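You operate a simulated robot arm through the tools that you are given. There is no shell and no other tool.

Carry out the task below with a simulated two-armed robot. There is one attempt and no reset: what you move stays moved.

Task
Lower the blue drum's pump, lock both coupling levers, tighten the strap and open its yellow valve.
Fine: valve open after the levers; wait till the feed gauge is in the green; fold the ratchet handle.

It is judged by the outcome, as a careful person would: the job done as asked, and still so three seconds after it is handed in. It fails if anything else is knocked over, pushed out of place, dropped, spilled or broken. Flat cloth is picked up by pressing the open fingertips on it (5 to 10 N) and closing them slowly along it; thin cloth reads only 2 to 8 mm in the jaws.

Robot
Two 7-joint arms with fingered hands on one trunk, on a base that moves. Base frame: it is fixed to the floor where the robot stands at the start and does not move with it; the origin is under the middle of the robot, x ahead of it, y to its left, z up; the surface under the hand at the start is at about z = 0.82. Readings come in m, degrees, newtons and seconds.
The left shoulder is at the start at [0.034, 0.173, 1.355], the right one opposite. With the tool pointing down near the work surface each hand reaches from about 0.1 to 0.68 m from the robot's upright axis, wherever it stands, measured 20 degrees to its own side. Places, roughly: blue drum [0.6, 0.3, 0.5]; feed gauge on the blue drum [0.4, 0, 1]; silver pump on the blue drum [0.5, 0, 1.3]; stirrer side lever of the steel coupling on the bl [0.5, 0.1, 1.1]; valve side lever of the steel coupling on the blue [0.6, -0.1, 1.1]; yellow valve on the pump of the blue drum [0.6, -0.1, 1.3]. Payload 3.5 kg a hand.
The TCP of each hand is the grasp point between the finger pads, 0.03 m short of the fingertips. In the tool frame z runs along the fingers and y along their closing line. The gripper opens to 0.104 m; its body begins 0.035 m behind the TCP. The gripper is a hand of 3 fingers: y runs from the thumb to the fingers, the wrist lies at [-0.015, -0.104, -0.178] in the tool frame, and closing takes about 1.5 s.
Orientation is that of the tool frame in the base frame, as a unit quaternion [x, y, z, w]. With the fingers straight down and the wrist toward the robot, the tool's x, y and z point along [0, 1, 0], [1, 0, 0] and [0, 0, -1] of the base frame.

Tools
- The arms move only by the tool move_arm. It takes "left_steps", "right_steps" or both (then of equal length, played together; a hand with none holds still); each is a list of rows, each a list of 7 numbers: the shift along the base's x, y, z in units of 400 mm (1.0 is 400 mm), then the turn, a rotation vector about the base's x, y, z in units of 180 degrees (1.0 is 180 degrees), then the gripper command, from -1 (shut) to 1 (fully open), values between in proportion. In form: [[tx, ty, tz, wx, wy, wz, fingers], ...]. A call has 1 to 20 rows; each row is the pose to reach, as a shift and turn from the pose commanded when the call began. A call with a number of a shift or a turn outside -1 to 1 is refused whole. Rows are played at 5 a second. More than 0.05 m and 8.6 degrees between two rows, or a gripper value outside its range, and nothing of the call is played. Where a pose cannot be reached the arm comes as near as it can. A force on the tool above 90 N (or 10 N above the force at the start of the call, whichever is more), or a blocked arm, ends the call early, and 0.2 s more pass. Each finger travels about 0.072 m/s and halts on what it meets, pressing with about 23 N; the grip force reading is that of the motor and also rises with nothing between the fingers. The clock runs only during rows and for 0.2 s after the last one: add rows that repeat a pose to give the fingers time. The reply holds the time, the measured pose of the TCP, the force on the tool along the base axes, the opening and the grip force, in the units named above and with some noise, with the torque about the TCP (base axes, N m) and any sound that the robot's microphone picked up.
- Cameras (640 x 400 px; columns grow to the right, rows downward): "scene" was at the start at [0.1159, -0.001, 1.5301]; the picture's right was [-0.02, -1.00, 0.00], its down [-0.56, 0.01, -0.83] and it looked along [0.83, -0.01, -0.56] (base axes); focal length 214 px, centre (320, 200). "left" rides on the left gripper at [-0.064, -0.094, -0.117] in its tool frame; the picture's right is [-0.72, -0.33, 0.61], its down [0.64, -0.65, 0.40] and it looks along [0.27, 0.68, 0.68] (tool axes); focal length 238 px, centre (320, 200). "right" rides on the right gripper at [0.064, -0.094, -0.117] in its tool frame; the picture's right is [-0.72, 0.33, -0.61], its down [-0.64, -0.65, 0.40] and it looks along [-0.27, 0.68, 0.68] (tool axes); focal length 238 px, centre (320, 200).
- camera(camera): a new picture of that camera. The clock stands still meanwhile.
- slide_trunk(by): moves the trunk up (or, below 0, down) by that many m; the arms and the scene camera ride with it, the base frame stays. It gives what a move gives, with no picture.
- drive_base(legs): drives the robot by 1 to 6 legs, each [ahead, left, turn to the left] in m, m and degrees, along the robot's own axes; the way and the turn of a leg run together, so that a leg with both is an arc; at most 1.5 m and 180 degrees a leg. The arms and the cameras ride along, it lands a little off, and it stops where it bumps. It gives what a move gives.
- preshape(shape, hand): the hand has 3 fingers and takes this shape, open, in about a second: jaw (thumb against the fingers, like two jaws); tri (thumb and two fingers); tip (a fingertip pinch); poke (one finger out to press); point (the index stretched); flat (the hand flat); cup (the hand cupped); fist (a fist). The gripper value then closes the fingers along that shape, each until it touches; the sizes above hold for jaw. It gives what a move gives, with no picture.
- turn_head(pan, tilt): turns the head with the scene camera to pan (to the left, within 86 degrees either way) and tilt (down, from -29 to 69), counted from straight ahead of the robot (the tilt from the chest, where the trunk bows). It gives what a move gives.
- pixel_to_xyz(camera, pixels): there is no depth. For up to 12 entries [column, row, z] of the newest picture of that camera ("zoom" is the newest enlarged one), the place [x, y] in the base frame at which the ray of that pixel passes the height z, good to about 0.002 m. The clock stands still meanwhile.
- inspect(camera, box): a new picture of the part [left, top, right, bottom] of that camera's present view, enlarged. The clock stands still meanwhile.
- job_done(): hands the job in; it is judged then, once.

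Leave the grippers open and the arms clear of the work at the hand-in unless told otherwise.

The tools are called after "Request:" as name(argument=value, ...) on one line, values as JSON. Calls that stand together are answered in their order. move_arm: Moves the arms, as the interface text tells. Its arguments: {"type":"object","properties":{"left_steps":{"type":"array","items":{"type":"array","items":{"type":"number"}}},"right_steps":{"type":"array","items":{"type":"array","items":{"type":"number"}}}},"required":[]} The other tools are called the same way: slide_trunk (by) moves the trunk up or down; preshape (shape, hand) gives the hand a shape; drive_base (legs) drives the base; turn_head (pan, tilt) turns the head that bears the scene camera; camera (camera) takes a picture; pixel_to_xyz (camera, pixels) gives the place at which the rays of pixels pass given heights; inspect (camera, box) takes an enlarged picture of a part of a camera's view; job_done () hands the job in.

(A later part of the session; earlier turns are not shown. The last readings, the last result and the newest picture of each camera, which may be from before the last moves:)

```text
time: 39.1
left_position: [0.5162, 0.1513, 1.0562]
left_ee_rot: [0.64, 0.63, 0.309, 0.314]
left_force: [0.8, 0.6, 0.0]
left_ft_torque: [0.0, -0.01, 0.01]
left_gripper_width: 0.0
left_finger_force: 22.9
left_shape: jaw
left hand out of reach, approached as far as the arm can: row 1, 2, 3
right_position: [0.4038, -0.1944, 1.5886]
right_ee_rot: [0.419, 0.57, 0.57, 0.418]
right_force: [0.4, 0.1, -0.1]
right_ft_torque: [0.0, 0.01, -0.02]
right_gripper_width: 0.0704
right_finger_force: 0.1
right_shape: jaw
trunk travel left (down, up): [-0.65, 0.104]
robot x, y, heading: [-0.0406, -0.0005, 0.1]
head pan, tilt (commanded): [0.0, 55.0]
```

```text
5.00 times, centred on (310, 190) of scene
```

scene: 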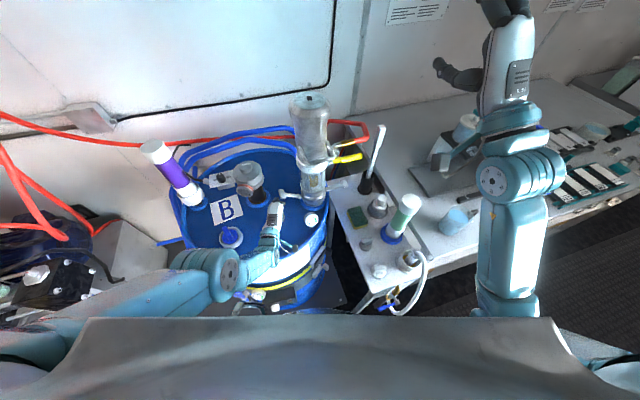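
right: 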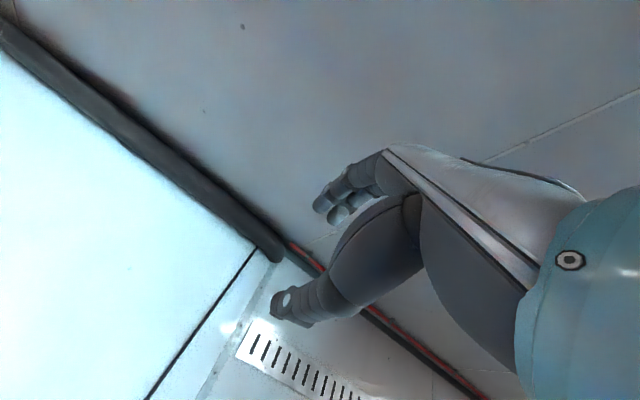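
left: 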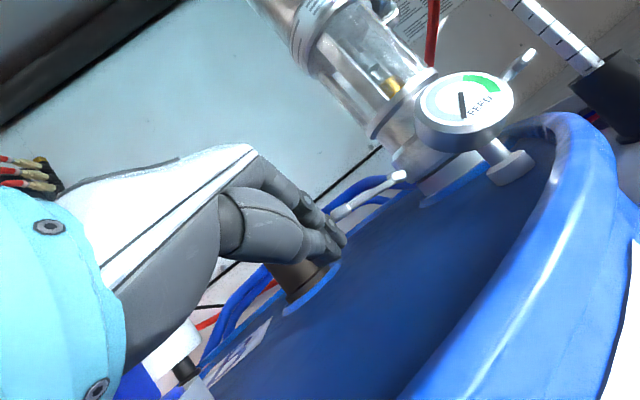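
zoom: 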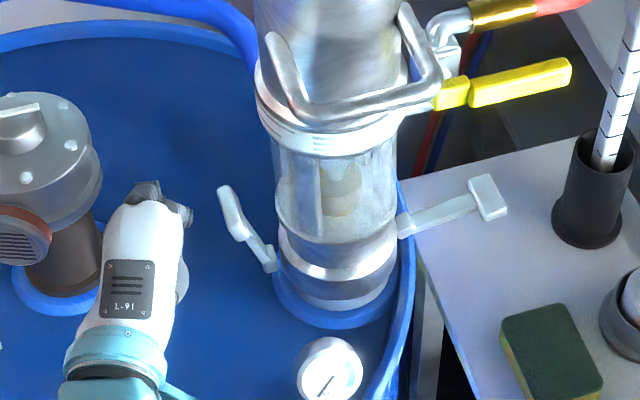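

Fingertips are now level with and outside the pad (zoom (165,195) vs pad (230,215)). I'll push to the right in 1 cm steps down to about y 0.105, watching the force.

Request:
move_arm(left_steps=[[0, -0.025, 0, 0, 0, 0, -1], [0, -0.05, 0, 0, 0, 0, -1], [0, -0.075, 0, 0, 0, 0, -1], [0, -0.1, 0, 0, 0, 0, -1], [0, -0.115, 0, 0, 0, 0, -1]])

Request:
inspect(camera="scene", box=[250, 150, 370, 230])

Request:
inspect(camera="left", box=[220, 80, 500, 280])

```text
time: 40.3
left_position: [0.5138, 0.1233, 1.0586]
left_ee_rot: [0.634, 0.637, 0.311, 0.309]
left_force: [1.8, 45.6, -6.6]
left_ft_torque: [-0.52, 0.08, 0.18]
left_gripper_width: 0.0
left_finger_force: 23.0
left_shape: jaw
left hand out of reach, approached as far as the arm can: row 3, 4, 5
right_position: [0.4062, -0.1858, 1.5905]
right_ee_rot: [0.417, 0.572, 0.569, 0.418]
right_force: [0.2, -0.3, 0.1]
right_ft_torque: [-0.01, 0.02, 0.0]
right_gripper_width: 0.0699
right_finger_force: 0.1
right_shape: jaw
trunk travel left (down, up): [-0.65, 0.104]
robot x, y, heading: [-0.0391, 0.002, 0.2]
head pan, tilt (commanded): [0.0, 55.0]
```

```text
5.00 times, centred on (310, 190) of scene
```

zoom: 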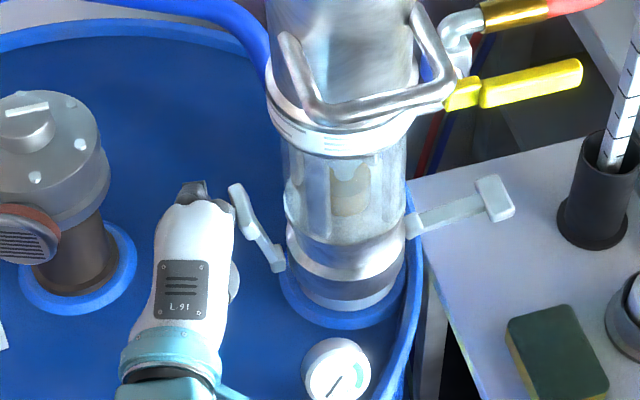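

```text
2.00 times, centred on (360, 180) of left
```

zoom: 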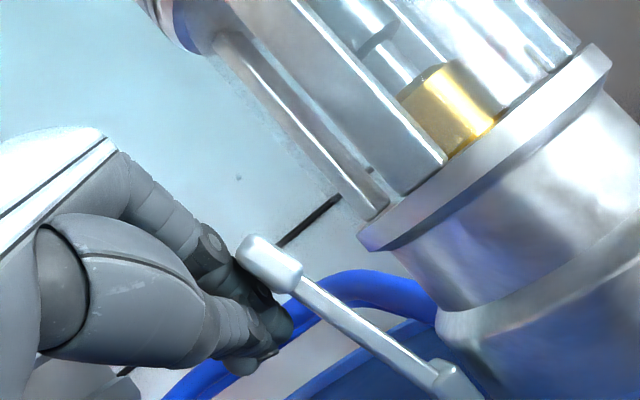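

With about 46 N at the pad the lever doesn't move beyond roughly 70°, while it swung up with almost no force before, so this is its end stop: it is folded up and stays by itself. I'll withdraw the left hand: out to the left, then up and back.

Request:
move_arm(left_steps=[[0, 0.06, 0, 0, 0, 0, -1], [-0.03, 0.08, 0.02, 0, 0, 0, -1], [-0.1, 0.08, 0.06, 0, 0, 0, -1], [-0.18, 0.08, 0.14, 0, 0, 0, -1], [-0.24, 0.08, 0.24, 0, 0, 0, -1], [-0.26, 0.1, 0.34, 0, 0, 0, -1], [-0.26, 0.12, 0.44, 0, 0, 0, -1]])

Request:
camera(camera="scene")

Request:
inspect(camera="scene", box=[250, 140, 370, 230])

```text
time: 41.9
left_position: [0.4091, 0.1765, 1.2325]
left_ee_rot: [0.662, 0.602, 0.342, 0.285]
left_force: [-0.4, -0.1, 0.3]
left_ft_torque: [-0.03, 0.01, 0.01]
left_gripper_width: 0.0
left_finger_force: 23.3
left_shape: jaw
right_position: [0.4048, -0.1949, 1.5898]
right_ee_rot: [0.419, 0.57, 0.57, 0.418]
right_force: [-0.4, -0.1, 0.2]
right_ft_torque: [-0.01, 0.0, 0.0]
right_gripper_width: 0.0703
right_finger_force: 0.0
right_shape: jaw
trunk travel left (down, up): [-0.65, 0.104]
robot x, y, heading: [-0.0437, 0.0028, 0.1]
head pan, tilt (commanded): [0.0, 55.0]
```

```text
taken
```

scene: 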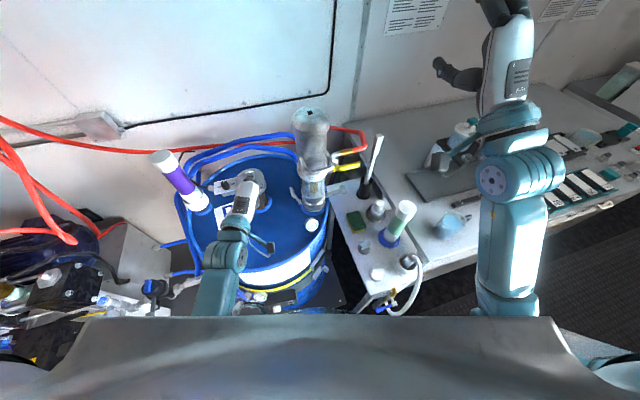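

```text
4.44 times, centred on (310, 185) of scene
```

zoom: 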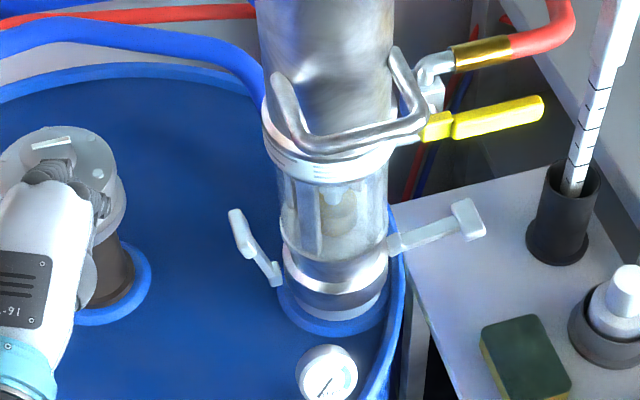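

The stirrer side lever stays up. Now the valve side lever with the right hand. I'll lift the left hand up and back out of the way, and turn the right hand to the same forward tilt (about 52°), fingers closed.

Request:
move_arm(left_steps=[[-0.01, 0.02, 0.09, 0, 0, 0, -1], [-0.03, 0.05, 0.18, 0, 0, 0, -1], [-0.05, 0.09, 0.27, 0, 0, 0, -1], [-0.07, 0.13, 0.36, 0, 0, 0, -1], [-0.09, 0.16, 0.45, 0, 0, 0, -1], [-0.1, 0.2, 0.54, 0, 0, 0, -1], [-0.1, 0.2, 0.54, 0, 0, 0, -1]], right_steps=[[0.006, 0.015, -0.058, -0.0054, 0.0348, -0.0155, 0.0], [0.012, 0.03, -0.117, -0.0108, 0.0697, -0.031, -0.4], [0.019, 0.044, -0.175, -0.0162, 0.1045, -0.0466, -0.8], [0.025, 0.058, -0.233, -0.0216, 0.1393, -0.0621, -1], [0.031, 0.073, -0.292, -0.027, 0.1742, -0.0776, -1], [0.0375, 0.0875, -0.35, -0.0324, 0.209, -0.0931, -1], [0.0375, 0.0875, -0.35, -0.0324, 0.209, -0.0931, -1]])

Request:
camera(camera="scene")

```text
time: 43.5
left_position: [0.4047, 0.2362, 1.4411]
left_ee_rot: [0.64, 0.631, 0.308, 0.312]
left_force: [-1.3, 0.3, -0.1]
left_ft_torque: [0.01, 0.0, 0.04]
left_gripper_width: 0.0001
left_finger_force: 22.8
left_shape: jaw
left hand out of reach, approached as far as the arm can: row 5, 6, 7
right_position: [0.4039, -0.2685, 1.4599]
right_ee_rot: [0.616, 0.654, 0.326, 0.294]
right_force: [-0.7, 0.3, 0.3]
right_ft_torque: [0.0, 0.01, 0.0]
right_gripper_width: 0.0002
right_finger_force: 23.3
right_shape: jaw
right hand out of reach, approached as far as the arm can: row 1, 2, 3, 4, 5, 6, 7
trunk travel left (down, up): [-0.65, 0.104]
robot x, y, heading: [-0.0406, 0.0019, 0.2]
head pan, tilt (commanded): [0.0, 55.0]
```

```text
taken
```

scene: 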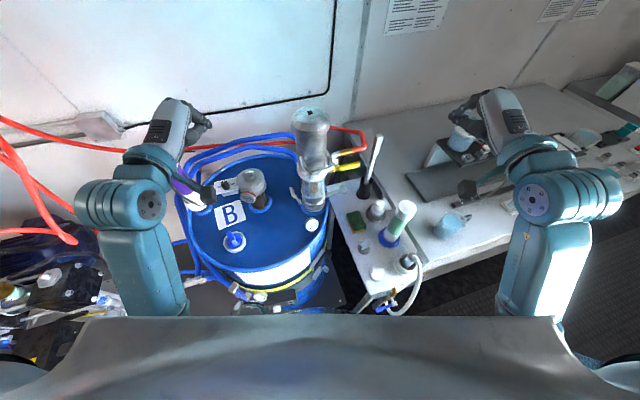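

Both hands are clear. I'll lower the trunk 0.15 m, so the right arm can reach the valve side lever; both hands are well above everything there.

Request:
slide_trunk(by=-0.15)

Request:
camera(camera="scene")

Request:
camera(camera="right")

```text
time: 45.3
left_position: [0.4087, 0.2358, 1.2809]
left_ee_rot: [0.643, 0.633, 0.303, 0.308]
left_force: [0.1, 0.3, 0.0]
left_ft_torque: [0.02, 0.04, -0.03]
left_gripper_width: 0.0
left_finger_force: 23.1
left_shape: jaw
right_position: [0.4105, -0.2727, 1.3092]
right_ee_rot: [0.616, 0.655, 0.326, 0.293]
right_force: [-0.1, 0.8, 0.0]
right_ft_torque: [0.0, -0.01, -0.01]
right_gripper_width: 0.0
right_finger_force: 23.7
right_shape: jaw
trunk travel left (down, up): [-0.5, 0.254]
robot x, y, heading: [-0.037, 0.0033, 0.2]
head pan, tilt (commanded): [0.0, 55.0]
```

```text
taken
```

scene: 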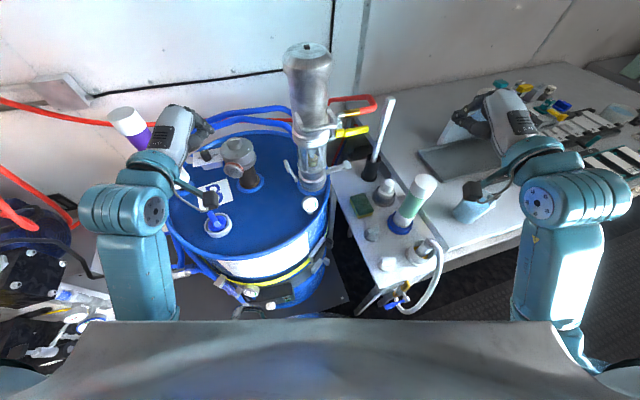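

```text
taken
```

right: 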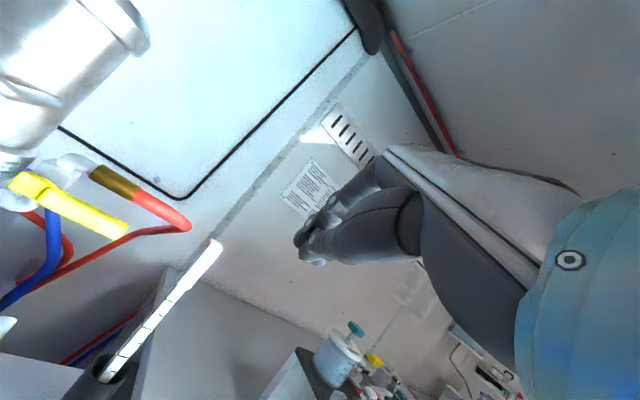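

Now I'll bring the right hand to in front of the valve side lever, at about [0.46,-0.125,1.08].

Request:
move_arm(right_steps=[[0.018, 0.053, -0.082, 0, 0, 0, -1], [0.035, 0.105, -0.164, 0, 0, 0, -1], [0.053, 0.158, -0.246, 0, 0, 0, -1], [0.071, 0.211, -0.327, 0, 0, 0, -1], [0.089, 0.264, -0.409, 0, 0, 0, -1], [0.106, 0.316, -0.491, 0, 0, 0, -1], [0.124, 0.369, -0.573, 0, 0, 0, -1], [0.124, 0.369, -0.573, 0, 0, 0, -1]])

Request:
camera(camera="scene")

Request:
camera(camera="right")

```text
time: 47.1
left_position: [0.4094, 0.236, 1.2824]
left_ee_rot: [0.644, 0.632, 0.302, 0.308]
left_force: [-0.5, 0.4, 0.4]
left_ft_torque: [0.01, 0.01, -0.01]
left_gripper_width: 0.0
left_finger_force: 23.0
left_shape: jaw
right_position: [0.4759, -0.2564, 1.0931]
right_ee_rot: [0.599, 0.673, 0.35, 0.258]
right_force: [0.5, 0.4, 1.0]
right_ft_torque: [-0.02, 0.03, 0.0]
right_gripper_width: 0.0
right_finger_force: 22.8
right_shape: jaw
right hand out of reach, approached as far as the arm can: row 1, 2, 3, 4, 5, 6, 7, 8
trunk travel left (down, up): [-0.5, 0.254]
robot x, y, heading: [-0.0393, -0.0, 0.3]
head pan, tilt (commanded): [0.0, 55.0]
```

```text
taken
```

scene: 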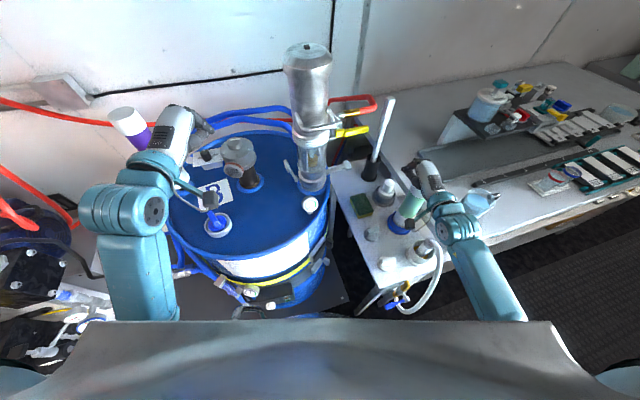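

```text
taken
```

right: 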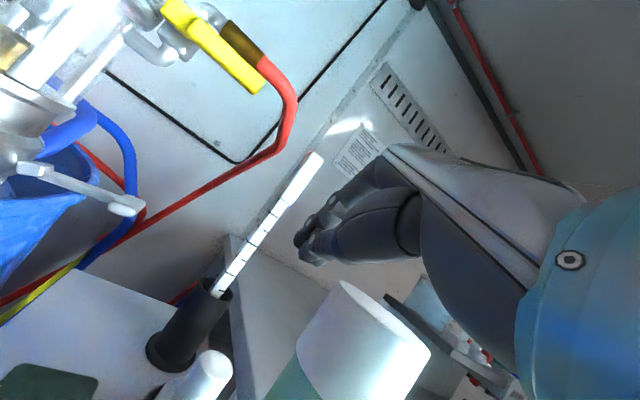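

The right hand stopped short at y -0.256 and sits close above the green bottle's cap, so I'll raise it first, then swing it left with a yaw that fits the arm better.

Request:
move_arm(right_steps=[[0, 0, 0.08, 0, 0, 0, -1], [0, 0, 0.16, 0, 0, 0, -1], [0, 0.0, 0.24, 0, 0, 0.02, -1], [0, 0.06, 0.24, 0, 0, 0.05, -1], [0, 0.12, 0.24, 0, 0, 0.08, -1], [0, 0.18, 0.24, 0, 0, 0.11, -1], [0, 0.24, 0.24, 0, 0, 0.11, -1], [0, 0.3, 0.24, 0, 0, 0.11, -1], [0, 0.3, 0.24, 0, 0, 0.11, -1]])

Request:
camera(camera="scene")

Request:
camera(camera="right")

```text
time: 49.1
left_position: [0.4102, 0.235, 1.2812]
left_ee_rot: [0.643, 0.633, 0.302, 0.308]
left_force: [-0.8, 0.9, -0.5]
left_ft_torque: [-0.01, 0.02, 0.0]
left_gripper_width: 0.0
left_finger_force: 23.2
left_shape: jaw
right_position: [0.4817, -0.14, 1.187]
right_ee_rot: [0.473, 0.767, 0.389, 0.193]
right_force: [0.0, 0.5, -0.2]
right_ft_torque: [0.02, -0.01, 0.01]
right_gripper_width: 0.0001
right_finger_force: 22.9
right_shape: jaw
trunk travel left (down, up): [-0.5, 0.254]
robot x, y, heading: [-0.0405, 0.0011, 0.1]
head pan, tilt (commanded): [0.0, 55.0]
```

```text
taken
```

scene: 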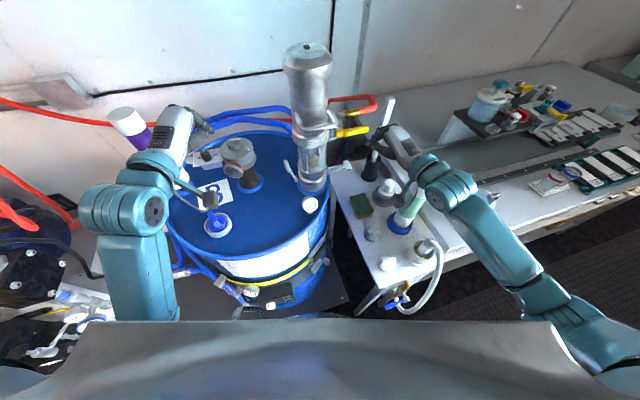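

```text
taken
```

right: 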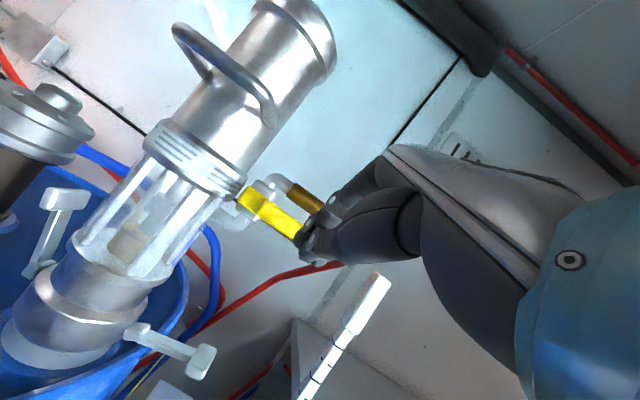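

With more yaw the arm reaches fine: now at [0.482,-0.14,1.187]. The valve side lever shows at right-view (175,350) and the raised stirrer lever at (55,225). I'll lower to about z 1.02 in front of the lever, keeping the forearm left of the green bottle.

Request:
move_arm(right_steps=[[0.0, -0.01, -0.1, 0, 0, 0, -1], [0.003, -0.02, -0.2, 0, 0, 0, -1], [0.006, -0.025, -0.3, 0, 0, 0, -1], [0.0075, -0.025, -0.4175, 0, 0, 0, -1], [0.0075, -0.025, -0.4175, 0, 0, 0, -1]])

Request:
inspect(camera="scene", box=[300, 100, 540, 270])

Request:
camera(camera="right")

```text
time: 50.3
left_position: [0.4088, 0.2357, 1.2815]
left_ee_rot: [0.643, 0.632, 0.303, 0.308]
left_force: [0.1, 0.2, -0.4]
left_ft_torque: [-0.03, 0.02, -0.05]
left_gripper_width: 0.0
left_finger_force: 23.0
left_shape: jaw
right_position: [0.4854, -0.1518, 1.0202]
right_ee_rot: [0.473, 0.766, 0.39, 0.194]
right_force: [0.6, 0.8, 1.0]
right_ft_torque: [-0.01, -0.01, 0.0]
right_gripper_width: 0.0002
right_finger_force: 22.8
right_shape: jaw
trunk travel left (down, up): [-0.5, 0.254]
robot x, y, heading: [-0.0396, 0.0011, -0.0]
head pan, tilt (commanded): [0.0, 55.0]
```

```text
2.35 times, centred on (420, 185) of scene
```

zoom: 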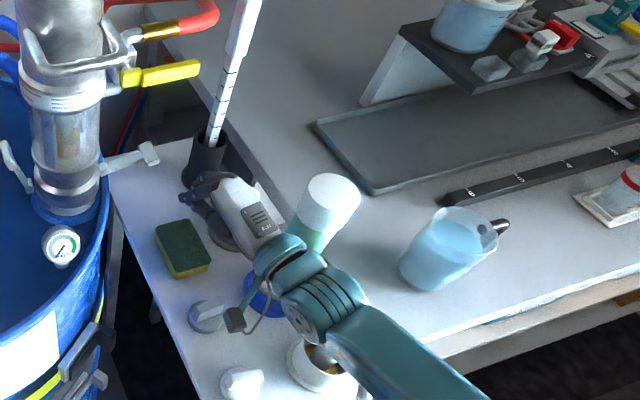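

```text
taken
```

right: 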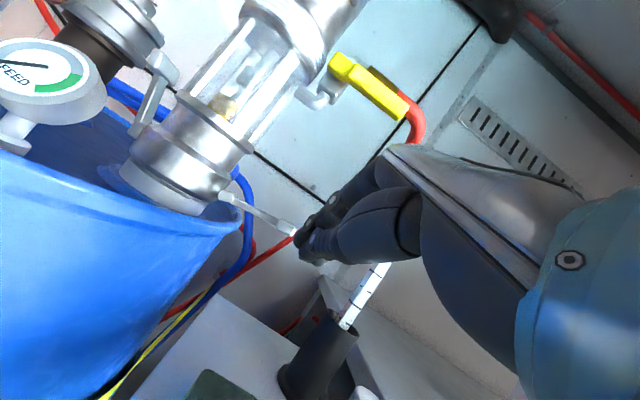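

The hand is in front of the lever with forces near zero. To keep the wrist away from the green bottle I'll turn the hand 10° right while going down to z 0.973 and part way forward.

Request:
move_arm(right_steps=[[0.0, 0.0, -0.06, 0, 0, -0.02, -1], [0.02, 0.015, -0.118, 0, 0, -0.04, -1], [0.06, 0.045, -0.118, 0, 0, -0.0556, -1], [0.1, 0.075, -0.118, 0, 0, -0.0556, -1], [0.1, 0.075, -0.118, 0, 0, -0.0556, -1]])

Request:
inspect(camera="right", box=[180, 140, 400, 280])

Request:
inspect(camera="scene", box=[290, 120, 470, 250])

```text
time: 51.5
left_position: [0.4098, 0.2356, 1.2823]
left_ee_rot: [0.642, 0.633, 0.303, 0.308]
left_force: [-0.5, -0.4, -0.7]
left_ft_torque: [0.02, 0.0, 0.01]
left_gripper_width: 0.0
left_finger_force: 23.5
left_shape: jaw
right_position: [0.5355, -0.1308, 0.9696]
right_ee_rot: [0.537, 0.722, 0.374, 0.224]
right_force: [-0.7, 0.8, 0.6]
right_ft_torque: [0.0, -0.02, -0.01]
right_gripper_width: 0.0001
right_finger_force: 23.7
right_shape: jaw
right hand out of reach, approached as far as the arm can: row 3, 4, 5
trunk travel left (down, up): [-0.5, 0.254]
robot x, y, heading: [-0.0394, -0.0006, 0.5]
head pan, tilt (commanded): [0.0, 55.0]
```

```text
2.86 times, centred on (290, 210) of right
```

zoom: 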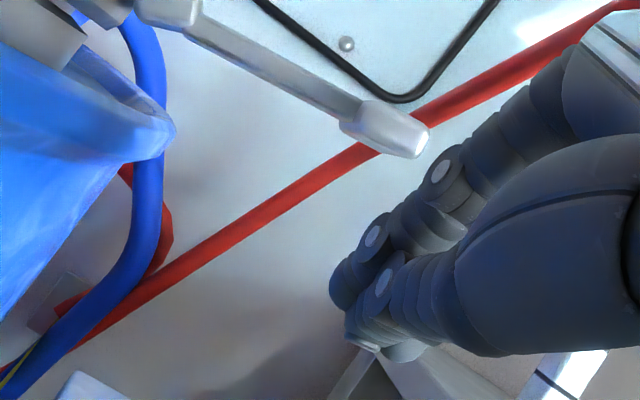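

```text
3.08 times, centred on (380, 185) of scene
```

zoom: 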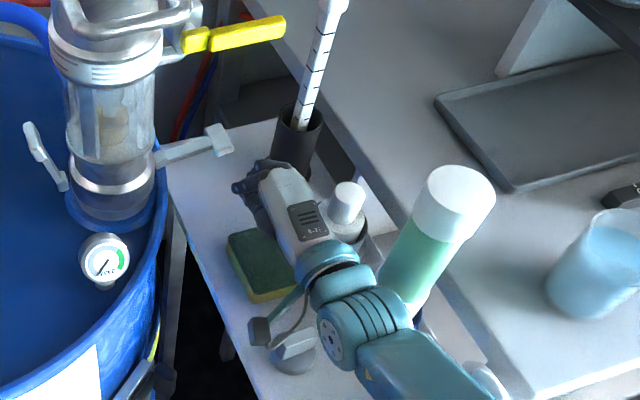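

The fingertips are below and to the right of the pad; the arm is at a limit for moving left at this yaw. I'll use the base: 0.028 m forward and 0.03 m left shifts the hand under the pad without changing the posture.

Request:
drive_base(legs=[[0.028, 0.03, 0]])

Request:
inspect(camera="right", box=[180, 140, 400, 280])

Request:
inspect(camera="scene", box=[290, 120, 470, 250])

```text
time: 52.3
left_position: [0.4396, 0.2623, 1.2811]
left_ee_rot: [0.644, 0.633, 0.302, 0.307]
left_force: [-0.6, 0.1, -0.7]
left_ft_torque: [0.0, 0.0, -0.06]
left_gripper_width: 0.0
left_finger_force: 23.1
left_shape: jaw
right_position: [0.5653, -0.1027, 0.9686]
right_ee_rot: [0.538, 0.722, 0.373, 0.223]
right_force: [3.1, -14.3, 0.7]
right_ft_torque: [0.48, 0.12, -0.15]
right_gripper_width: 0.0001
right_finger_force: 22.9
right_shape: jaw
trunk travel left (down, up): [-0.5, 0.254]
robot x, y, heading: [-0.0108, 0.03, 0.1]
head pan, tilt (commanded): [0.0, 55.0]
```

```text
2.86 times, centred on (290, 210) of right
```

zoom: 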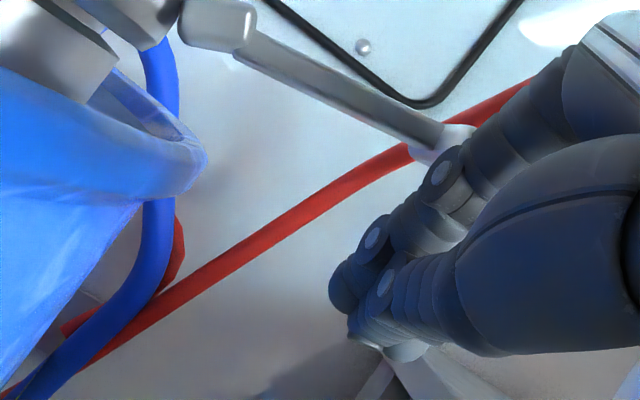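

```text
3.08 times, centred on (380, 185) of scene
```

zoom: 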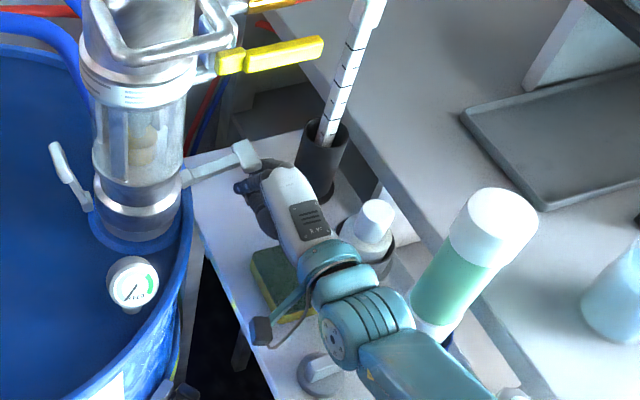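

The tool reads -14 N sideways: the middle knuckle touches the pad's edge rather than the tips being under it. I'll back off 2.5 cm and 1.2 cm to the right, so that the lower fingertips come under the pad instead.

Request:
drive_base(legs=[[-0.025, -0.012, 0]])

Request:
inspect(camera="right", box=[180, 140, 400, 280])

Request:
pixel_to_xyz(camera="zoom", pixels=[[420, 140, 1.0], [420, 140, 1.01], [420, 140, 1.02]])

Request:
inspect(camera="scene", box=[290, 120, 470, 250])

```text
time: 53.2
left_position: [0.4124, 0.2518, 1.2818]
left_ee_rot: [0.643, 0.633, 0.303, 0.308]
left_force: [0.8, -0.5, 0.3]
left_ft_torque: [0.0, 0.0, -0.01]
left_gripper_width: 0.0
left_finger_force: 23.2
left_shape: jaw
right_position: [0.5386, -0.116, 0.9704]
right_ee_rot: [0.538, 0.721, 0.373, 0.225]
right_force: [0.0, -0.1, 0.0]
right_ft_torque: [-0.02, 0.02, -0.01]
right_gripper_width: 0.0
right_finger_force: 22.7
right_shape: jaw
trunk travel left (down, up): [-0.5, 0.254]
robot x, y, heading: [-0.0341, 0.022, 0.2]
head pan, tilt (commanded): [0.0, 55.0]
```

```text
2.86 times, centred on (290, 210) of right
```

zoom: 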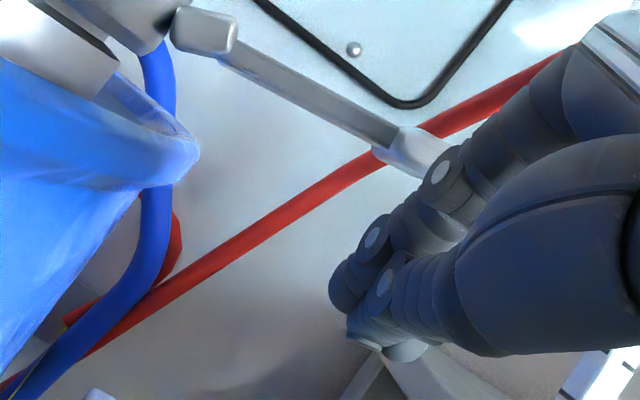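

```text
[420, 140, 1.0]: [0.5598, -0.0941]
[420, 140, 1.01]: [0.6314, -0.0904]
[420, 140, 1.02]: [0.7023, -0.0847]
```

```text
3.08 times, centred on (380, 185) of scene
```

zoom: 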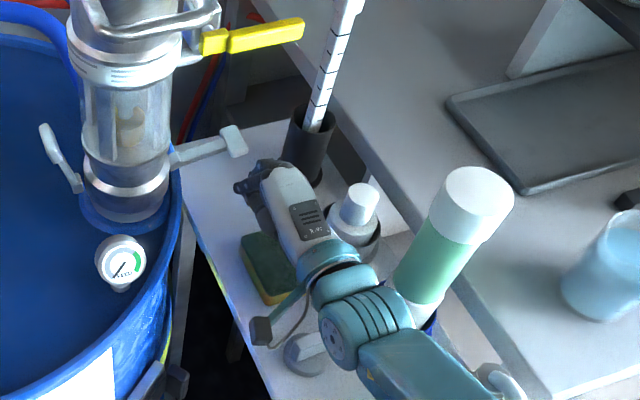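

Free of contact again. The pad centre is at about [0.58,-0.093,1.003], the fingertip top at about [0.568,-0.106,0.969]. A small base shift of 1.2 cm forward and 1.2 cm left puts the tips under the pad; then I'll raise the trunk 3 cm.

Request:
drive_base(legs=[[0.012, 0.012, 0]])

Request:
slide_trunk(by=0.03)

Request:
inspect(camera="right", box=[180, 140, 400, 280])

Request:
inspect(camera="scene", box=[290, 120, 470, 250])

```text
time: 54.0
left_position: [0.4247, 0.2652, 1.2811]
left_ee_rot: [0.644, 0.633, 0.301, 0.307]
left_force: [0.7, -0.2, 0.2]
left_ft_torque: [0.02, -0.02, 0.0]
left_gripper_width: 0.0
left_finger_force: 23.0
left_shape: jaw
right_position: [0.5511, -0.1039, 0.9675]
right_ee_rot: [0.538, 0.722, 0.373, 0.224]
right_force: [-3.9, -2.1, -0.4]
right_ft_torque: [0.08, -0.08, -0.09]
right_gripper_width: 0.0
right_finger_force: 22.9
right_shape: jaw
trunk travel left (down, up): [-0.5, 0.254]
robot x, y, heading: [-0.0258, 0.0262, -0.0]
head pan, tilt (commanded): [0.0, 55.0]
```

```text
time: 54.7
left_position: [0.4258, 0.264, 1.3116]
left_ee_rot: [0.643, 0.633, 0.302, 0.308]
left_force: [-0.3, 0.5, 0.0]
left_ft_torque: [-0.01, 0.02, -0.01]
left_gripper_width: 0.0
left_finger_force: 22.0
left_shape: jaw
right_position: [0.5509, -0.1033, 0.9981]
right_ee_rot: [0.538, 0.722, 0.373, 0.223]
right_force: [0.7, -0.5, 0.5]
right_ft_torque: [0.0, 0.02, 0.03]
right_gripper_width: 0.0
right_finger_force: 22.6
right_shape: jaw
trunk travel left (down, up): [-0.53, 0.224]
robot x, y, heading: [-0.0273, 0.0295, 0.2]
head pan, tilt (commanded): [0.0, 55.0]
```

```text
2.86 times, centred on (290, 210) of right
```

zoom: 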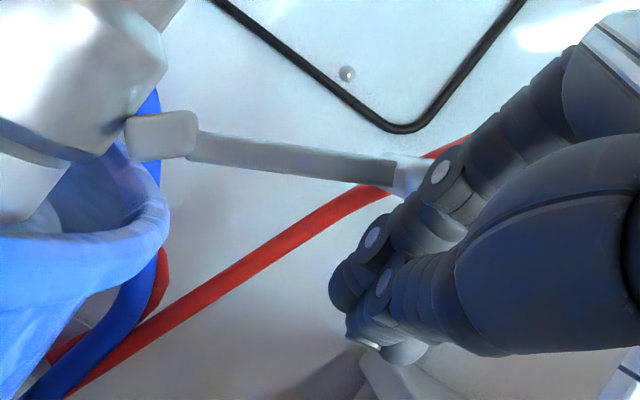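

```text
3.08 times, centred on (380, 185) of scene
```

zoom: 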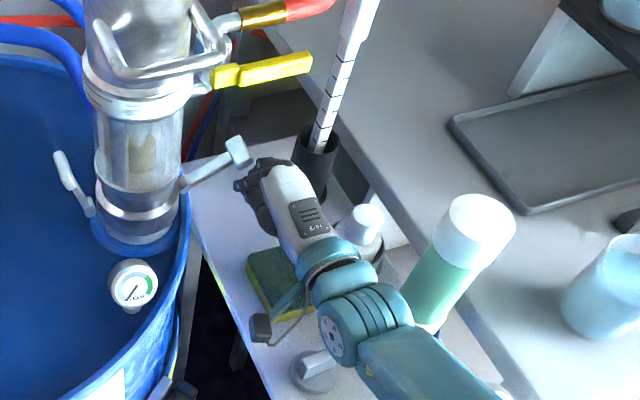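

The lever is now lifting (pad at scene-zoom (240,152), base (185,185)). I'll raise another 4 cm.

Request:
slide_trunk(by=0.04)

Request:
inspect(camera="right", box=[180, 110, 400, 280])

Request:
inspect(camera="scene", box=[290, 120, 470, 250])

```text
time: 55.5
left_position: [0.4245, 0.2633, 1.3511]
left_ee_rot: [0.643, 0.633, 0.302, 0.306]
left_force: [-1.1, 0.0, -0.8]
left_ft_torque: [0.01, -0.02, -0.02]
left_gripper_width: 0.0
left_finger_force: 23.0
left_shape: jaw
right_position: [0.5493, -0.1028, 1.0388]
right_ee_rot: [0.538, 0.722, 0.374, 0.223]
right_force: [0.0, -0.5, 0.5]
right_ft_torque: [0.02, -0.01, 0.01]
right_gripper_width: 0.0001
right_finger_force: 22.9
right_shape: jaw
trunk travel left (down, up): [-0.57, 0.184]
robot x, y, heading: [-0.0229, 0.0261, 0.2]
head pan, tilt (commanded): [0.0, 55.0]
```

```text
2.35 times, centred on (290, 195) of right
```

zoom: 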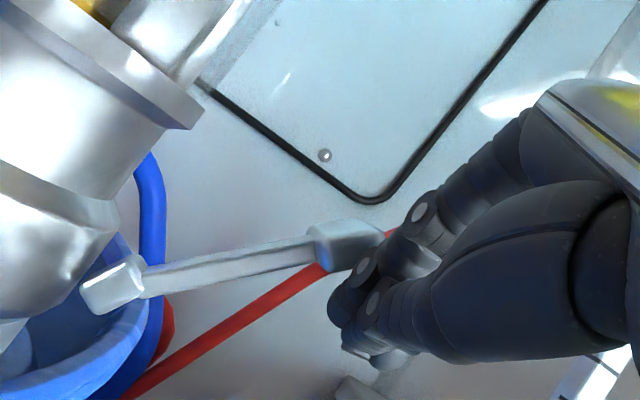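

```text
3.08 times, centred on (380, 185) of scene
```

zoom: 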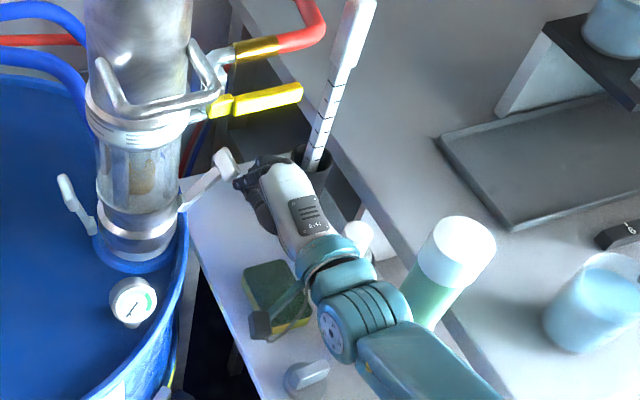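

The lever is at about 45°. Now I'll go forward 2 cm and left 1.5 cm with the base, so the fingers sit well across the pad while pushing it inward.

Request:
drive_base(legs=[[0.02, 0.015, 0]])

Request:
inspect(camera="right", box=[150, 110, 400, 280])

Request:
inspect(camera="scene", box=[290, 120, 470, 250])

```text
time: 56.3
left_position: [0.4428, 0.2777, 1.3505]
left_ee_rot: [0.643, 0.632, 0.303, 0.308]
left_force: [0.3, -0.3, 0.4]
left_ft_torque: [0.0, 0.01, 0.05]
left_gripper_width: 0.0002
left_finger_force: 23.2
left_shape: jaw
right_position: [0.5693, -0.0922, 1.0398]
right_ee_rot: [0.539, 0.722, 0.373, 0.224]
right_force: [0.6, 0.4, -0.2]
right_ft_torque: [0.0, 0.01, 0.01]
right_gripper_width: 0.0
right_finger_force: 22.8
right_shape: jaw
trunk travel left (down, up): [-0.57, 0.184]
robot x, y, heading: [0.0002, 0.0428, 0.0]
head pan, tilt (commanded): [0.0, 55.0]
```

```text
2.35 times, centred on (275, 195) of right
```

zoom: 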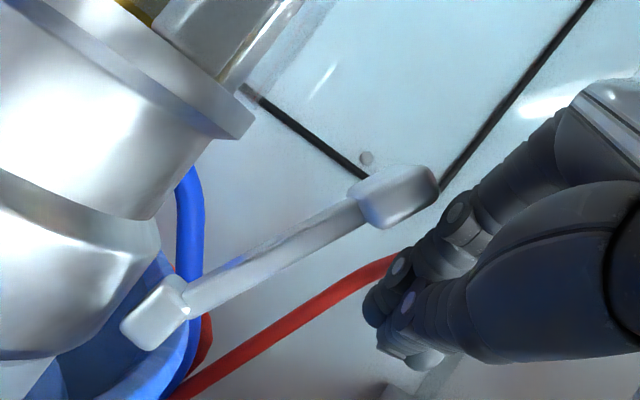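

```text
3.08 times, centred on (380, 185) of scene
```

zoom: 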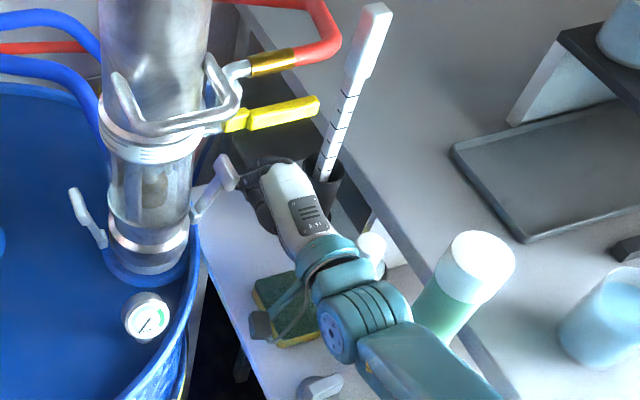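

At about 55° now with no noticeable force. I'll go 2 cm further left.

Request:
drive_base(legs=[[0.0, 0.02, 0]])

Request:
inspect(camera="right", box=[150, 110, 400, 280])

Request:
inspect(camera="scene", box=[290, 120, 470, 250])

```text
time: 57.1
left_position: [0.444, 0.2983, 1.3518]
left_ee_rot: [0.644, 0.632, 0.301, 0.308]
left_force: [-0.1, 0.2, 0.6]
left_ft_torque: [-0.02, -0.02, -0.01]
left_gripper_width: 0.0
left_finger_force: 22.6
left_shape: jaw
right_position: [0.5692, -0.0706, 1.0389]
right_ee_rot: [0.539, 0.722, 0.372, 0.224]
right_force: [-1.1, -12.8, 0.7]
right_ft_torque: [0.42, -0.03, 0.13]
right_gripper_width: 0.0002
right_finger_force: 22.7
right_shape: jaw
trunk travel left (down, up): [-0.57, 0.184]
robot x, y, heading: [-0.0003, 0.0672, 0.0]
head pan, tilt (commanded): [0.0, 55.0]
```

```text
2.35 times, centred on (275, 195) of right
```

zoom: 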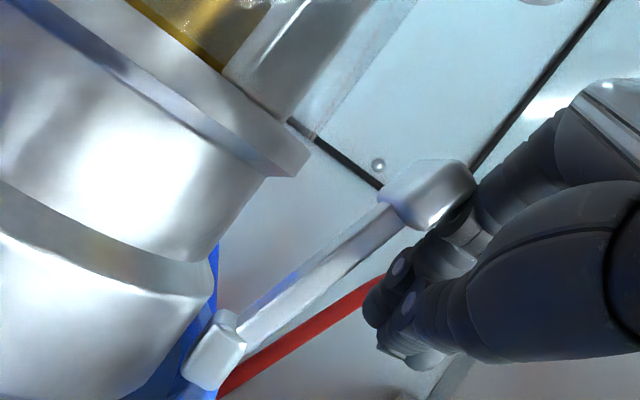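

```text
3.08 times, centred on (380, 185) of scene
```

zoom: 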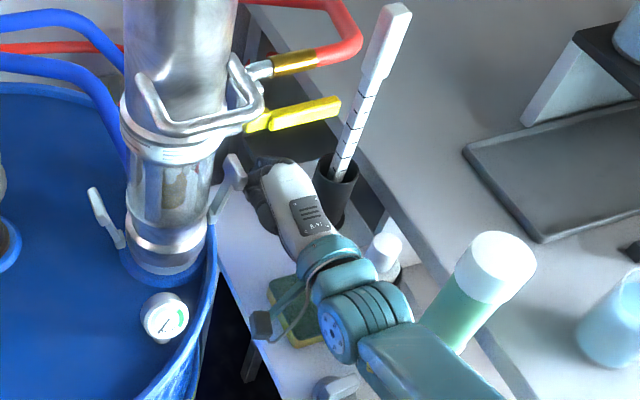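

Now both levers look mirror-alike (left pad (100,205)/base (120,243), right pad (233,170)/base (212,210)) and the push reads -13 N, so it is at its stop. A last small 1 cm push with the arm confirms it.

Request:
move_arm(right_steps=[[0, 0.0125, 0, 0, 0, 0, -1], [0, 0.025, 0, 0, 0, 0, -1], [0, 0.035, 0, 0, 0, 0, -1]])

Request:
inspect(camera="scene", box=[290, 120, 410, 220])

```text
time: 57.9
left_position: [0.4442, 0.2921, 1.3524]
left_ee_rot: [0.645, 0.631, 0.303, 0.308]
left_force: [1.0, 1.3, -0.2]
left_ft_torque: [-0.05, 0.01, -0.01]
left_gripper_width: 0.0
left_finger_force: 22.5
left_shape: jaw
right_position: [0.5717, -0.069, 1.0379]
right_ee_rot: [0.541, 0.719, 0.375, 0.222]
right_force: [-5.3, -34.4, 6.0]
right_ft_torque: [1.21, -0.12, 0.53]
right_gripper_width: 0.0
right_finger_force: 23.8
right_shape: jaw
trunk travel left (down, up): [-0.57, 0.184]
robot x, y, heading: [-0.007, 0.0632, 0.0]
head pan, tilt (commanded): [0.0, 55.0]
```

```text
4.00 times, centred on (350, 170) of scene
```

zoom: 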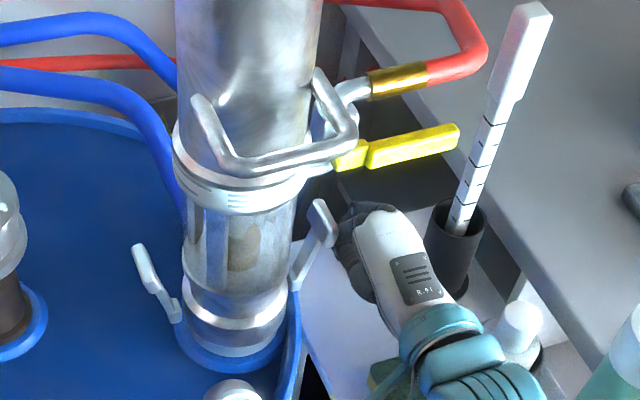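

At 34 N it doesn't move on, so both levers are up at their stops. I'll withdraw the right hand to the right and back, then up.

Request:
move_arm(right_steps=[[0, -0.06, 0, 0, 0, 0, -1], [-0.04, -0.1, 0, 0, 0, 0, -1], [-0.12, -0.14, 0.02, 0, 0, 0, -1], [-0.2, -0.17, 0.06, 0, 0, 0, -1], [-0.28, -0.2, 0.12, 0, 0, 0, -1], [-0.34, -0.2, 0.2, 0, 0, 0, -1], [-0.36, -0.2, 0.3, 0, 0, 0, -0.5], [-0.36, -0.2, 0.4, 0, 0, 0, 0]])

Request:
camera(camera="scene")

Request:
camera(camera="right")

```text
time: 59.7
left_position: [0.4446, 0.2977, 1.3507]
left_ee_rot: [0.644, 0.632, 0.301, 0.308]
left_force: [0.0, -0.5, -0.7]
left_ft_torque: [0.01, 0.01, -0.02]
left_gripper_width: 0.0
left_finger_force: 22.9
left_shape: jaw
right_position: [0.4277, -0.14, 1.1984]
right_ee_rot: [0.54, 0.722, 0.372, 0.223]
right_force: [-0.2, 0.0, 0.5]
right_ft_torque: [0.0, 0.0, 0.03]
right_gripper_width: 0.049
right_finger_force: 0.0
right_shape: jaw
trunk travel left (down, up): [-0.57, 0.184]
robot x, y, heading: [-0.0026, 0.0663, 0.0]
head pan, tilt (commanded): [0.0, 55.0]
```

```text
taken
```

scene: 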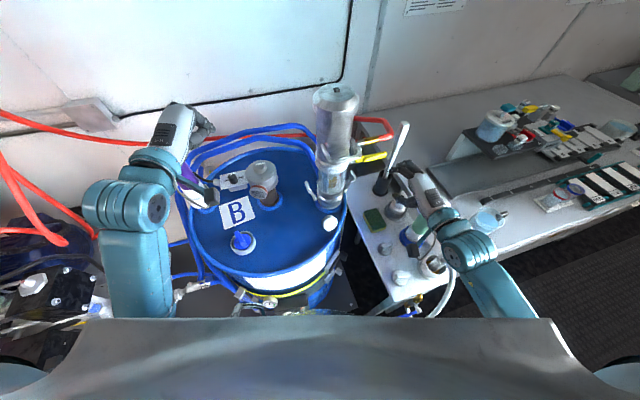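

```text
taken
```

right: 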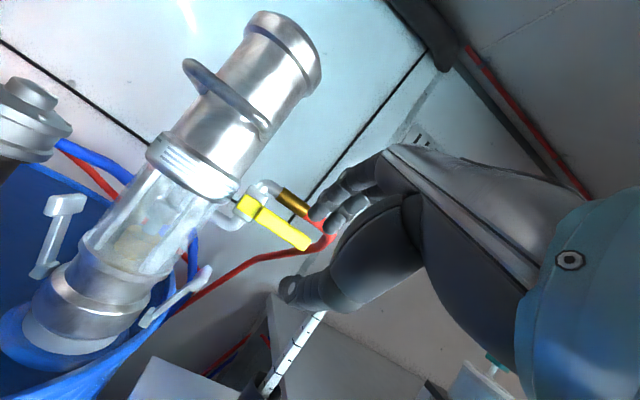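

Both levers show raised in the right camera ((55,225) and (175,300)). I'll enlarge the coupling and the valve from here.

Request:
inspect(camera="right", box=[0, 120, 330, 330])

Request:
inspect(camera="right", box=[200, 150, 340, 260])

```text
1.90 times, centred on (165, 225) of right
```

zoom: 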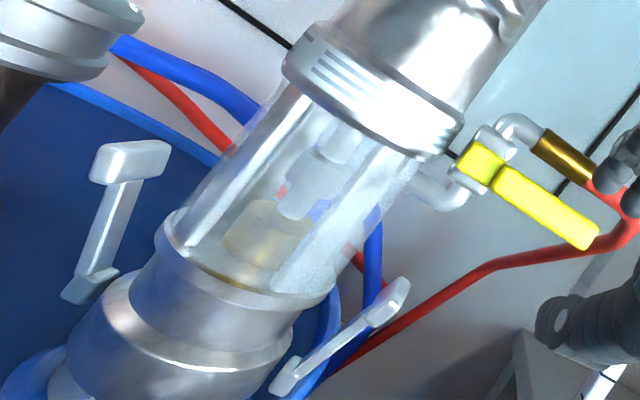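

```text
3.64 times, centred on (270, 205) of right
```

zoom: 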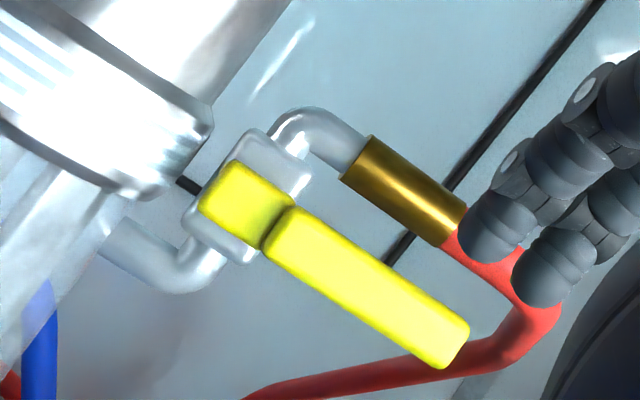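

The valve body runs along the pump's axis with the yellow handle across it, so it is closed. Next is the strap ratchet. I'll back the base up to about [-0.12,-0.03], an area I know is free, to look at the ratchet.

Request:
drive_base(legs=[[-0.12, -0.09, 0]])

Request:
turn_head(pan=-3, tilt=56)

Request:
camera(camera="scene")

Request:
inspect(camera="scene", box=[290, 210, 390, 280])

```text
time: 61.1
left_position: [0.3252, 0.2081, 1.3521]
left_ee_rot: [0.644, 0.632, 0.302, 0.308]
left_force: [0.2, 0.5, 0.2]
left_ft_torque: [0.01, -0.02, 0.0]
left_gripper_width: 0.0
left_finger_force: 23.0
left_shape: jaw
right_position: [0.3077, -0.2283, 1.1972]
right_ee_rot: [0.54, 0.72, 0.372, 0.225]
right_force: [0.2, -0.2, -0.4]
right_ft_torque: [0.01, 0.0, 0.0]
right_gripper_width: 0.0516
right_finger_force: 0.0
right_shape: jaw
trunk travel left (down, up): [-0.57, 0.184]
robot x, y, heading: [-0.1233, -0.0253, 0.1]
head pan, tilt (commanded): [0.0, 55.0]
```

```text
time: 61.7
left_position: [0.324, 0.2076, 1.3515]
left_ee_rot: [0.644, 0.632, 0.303, 0.308]
left_force: [-0.9, 0.1, 0.0]
left_ft_torque: [0.01, -0.01, -0.02]
left_gripper_width: 0.0001
left_finger_force: 23.2
left_shape: jaw
right_position: [0.3085, -0.2289, 1.1971]
right_ee_rot: [0.54, 0.721, 0.372, 0.224]
right_force: [0.2, -0.5, -0.8]
right_ft_torque: [-0.02, -0.03, -0.02]
right_gripper_width: 0.0514
right_finger_force: 0.1
right_shape: jaw
trunk travel left (down, up): [-0.57, 0.184]
robot x, y, heading: [-0.1261, -0.0248, 0.2]
head pan, tilt (commanded): [-3.0, 56.0]
```

```text
taken
```

scene: 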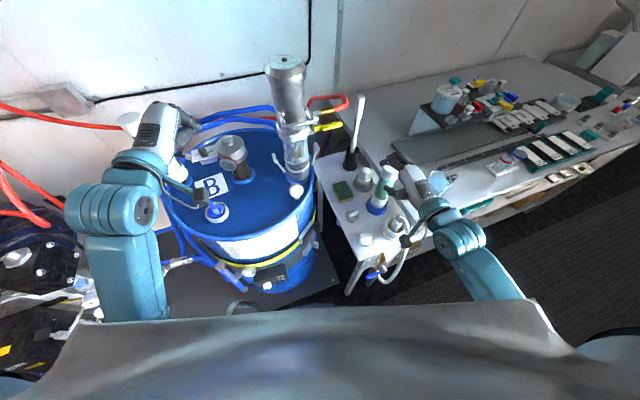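

```text
5.71 times, centred on (340, 245) of scene
```

zoom: 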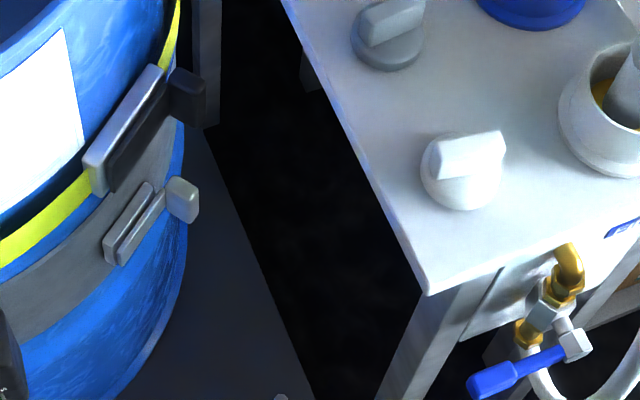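

The ratchet shows a silver plate on the strap, a dark bar along its outer side and a dark grip block at its far right end (zoom (185,95)). I'll get coordinates of these and of the table corner at zoom (430,290).

Request:
pixel_to_xyz(camera="zoom", pixels=[[430, 290, 0.83], [290, 10, 0.83], [185, 95, 0.68], [185, 95, 0.7], [185, 95, 0.72], [95, 175, 0.7], [95, 175, 0.72], [155, 70, 0.72], [112, 188, 0.7], [170, 90, 0.7], [183, 200, 0.65], [105, 245, 0.65]])

```text
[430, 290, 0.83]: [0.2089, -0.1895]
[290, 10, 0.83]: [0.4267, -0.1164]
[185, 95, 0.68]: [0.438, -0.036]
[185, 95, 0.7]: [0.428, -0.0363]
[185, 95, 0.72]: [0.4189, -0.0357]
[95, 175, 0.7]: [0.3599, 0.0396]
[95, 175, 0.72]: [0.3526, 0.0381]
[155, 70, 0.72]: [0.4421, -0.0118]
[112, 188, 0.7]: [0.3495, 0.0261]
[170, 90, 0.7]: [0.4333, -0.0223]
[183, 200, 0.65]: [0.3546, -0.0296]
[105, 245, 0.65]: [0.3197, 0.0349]
```

The table's front left corner is at [0.209,-0.19] with its edge running to [0.427,-0.116]; the ratchet grip is at about [0.425,-0.036,0.71]. For a close look I'll bring the left hand, turned tool-down, to about [0.25,0.05,1.15] so its camera looks at the ratchet.

Request:
move_arm(left_steps=[[-0.026, -0.057, -0.071, 0, 0.0413, 0, -0.5], [-0.053, -0.114, -0.143, 0, 0.0826, 0, 0.0], [-0.079, -0.171, -0.214, 0, 0.1239, 0, 0.0], [-0.106, -0.229, -0.286, 0, 0.1651, 0, 0.0], [-0.132, -0.286, -0.357, 0, 0.2064, 0, 0.0], [-0.159, -0.343, -0.429, 0, 0.2477, 0, 0.0], [-0.185, -0.4, -0.5, 0, 0.289, 0, 0.0], [-0.185, -0.4, -0.5, 0, 0.289, 0, 0.0]])

Request:
camera(camera="left")

```text
time: 63.3
left_position: [0.2635, 0.1158, 1.154]
left_ee_rot: [0.708, 0.701, 0.08, -0.031]
left_force: [0.3, -0.4, 0.6]
left_ft_torque: [-0.01, 0.0, 0.03]
left_gripper_width: 0.0515
left_finger_force: 0.0
left_shape: jaw
right_position: [0.3069, -0.2276, 1.1967]
right_ee_rot: [0.54, 0.721, 0.372, 0.224]
right_force: [-0.5, 0.0, -1.0]
right_ft_torque: [-0.03, -0.01, -0.01]
right_gripper_width: 0.0513
right_finger_force: 0.0
right_shape: jaw
trunk travel left (down, up): [-0.57, 0.184]
robot x, y, heading: [-0.1233, -0.0283, 0.0]
head pan, tilt (commanded): [-3.0, 56.0]
stopped in row 7 (left hand): the arm was blocked; the commanded pose is now the measured one
```

```text
taken
```

left: 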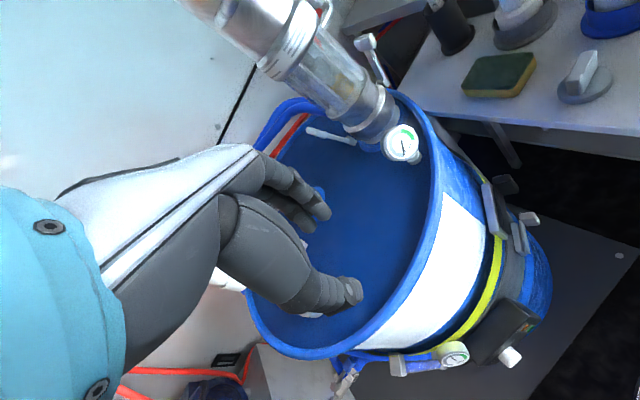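

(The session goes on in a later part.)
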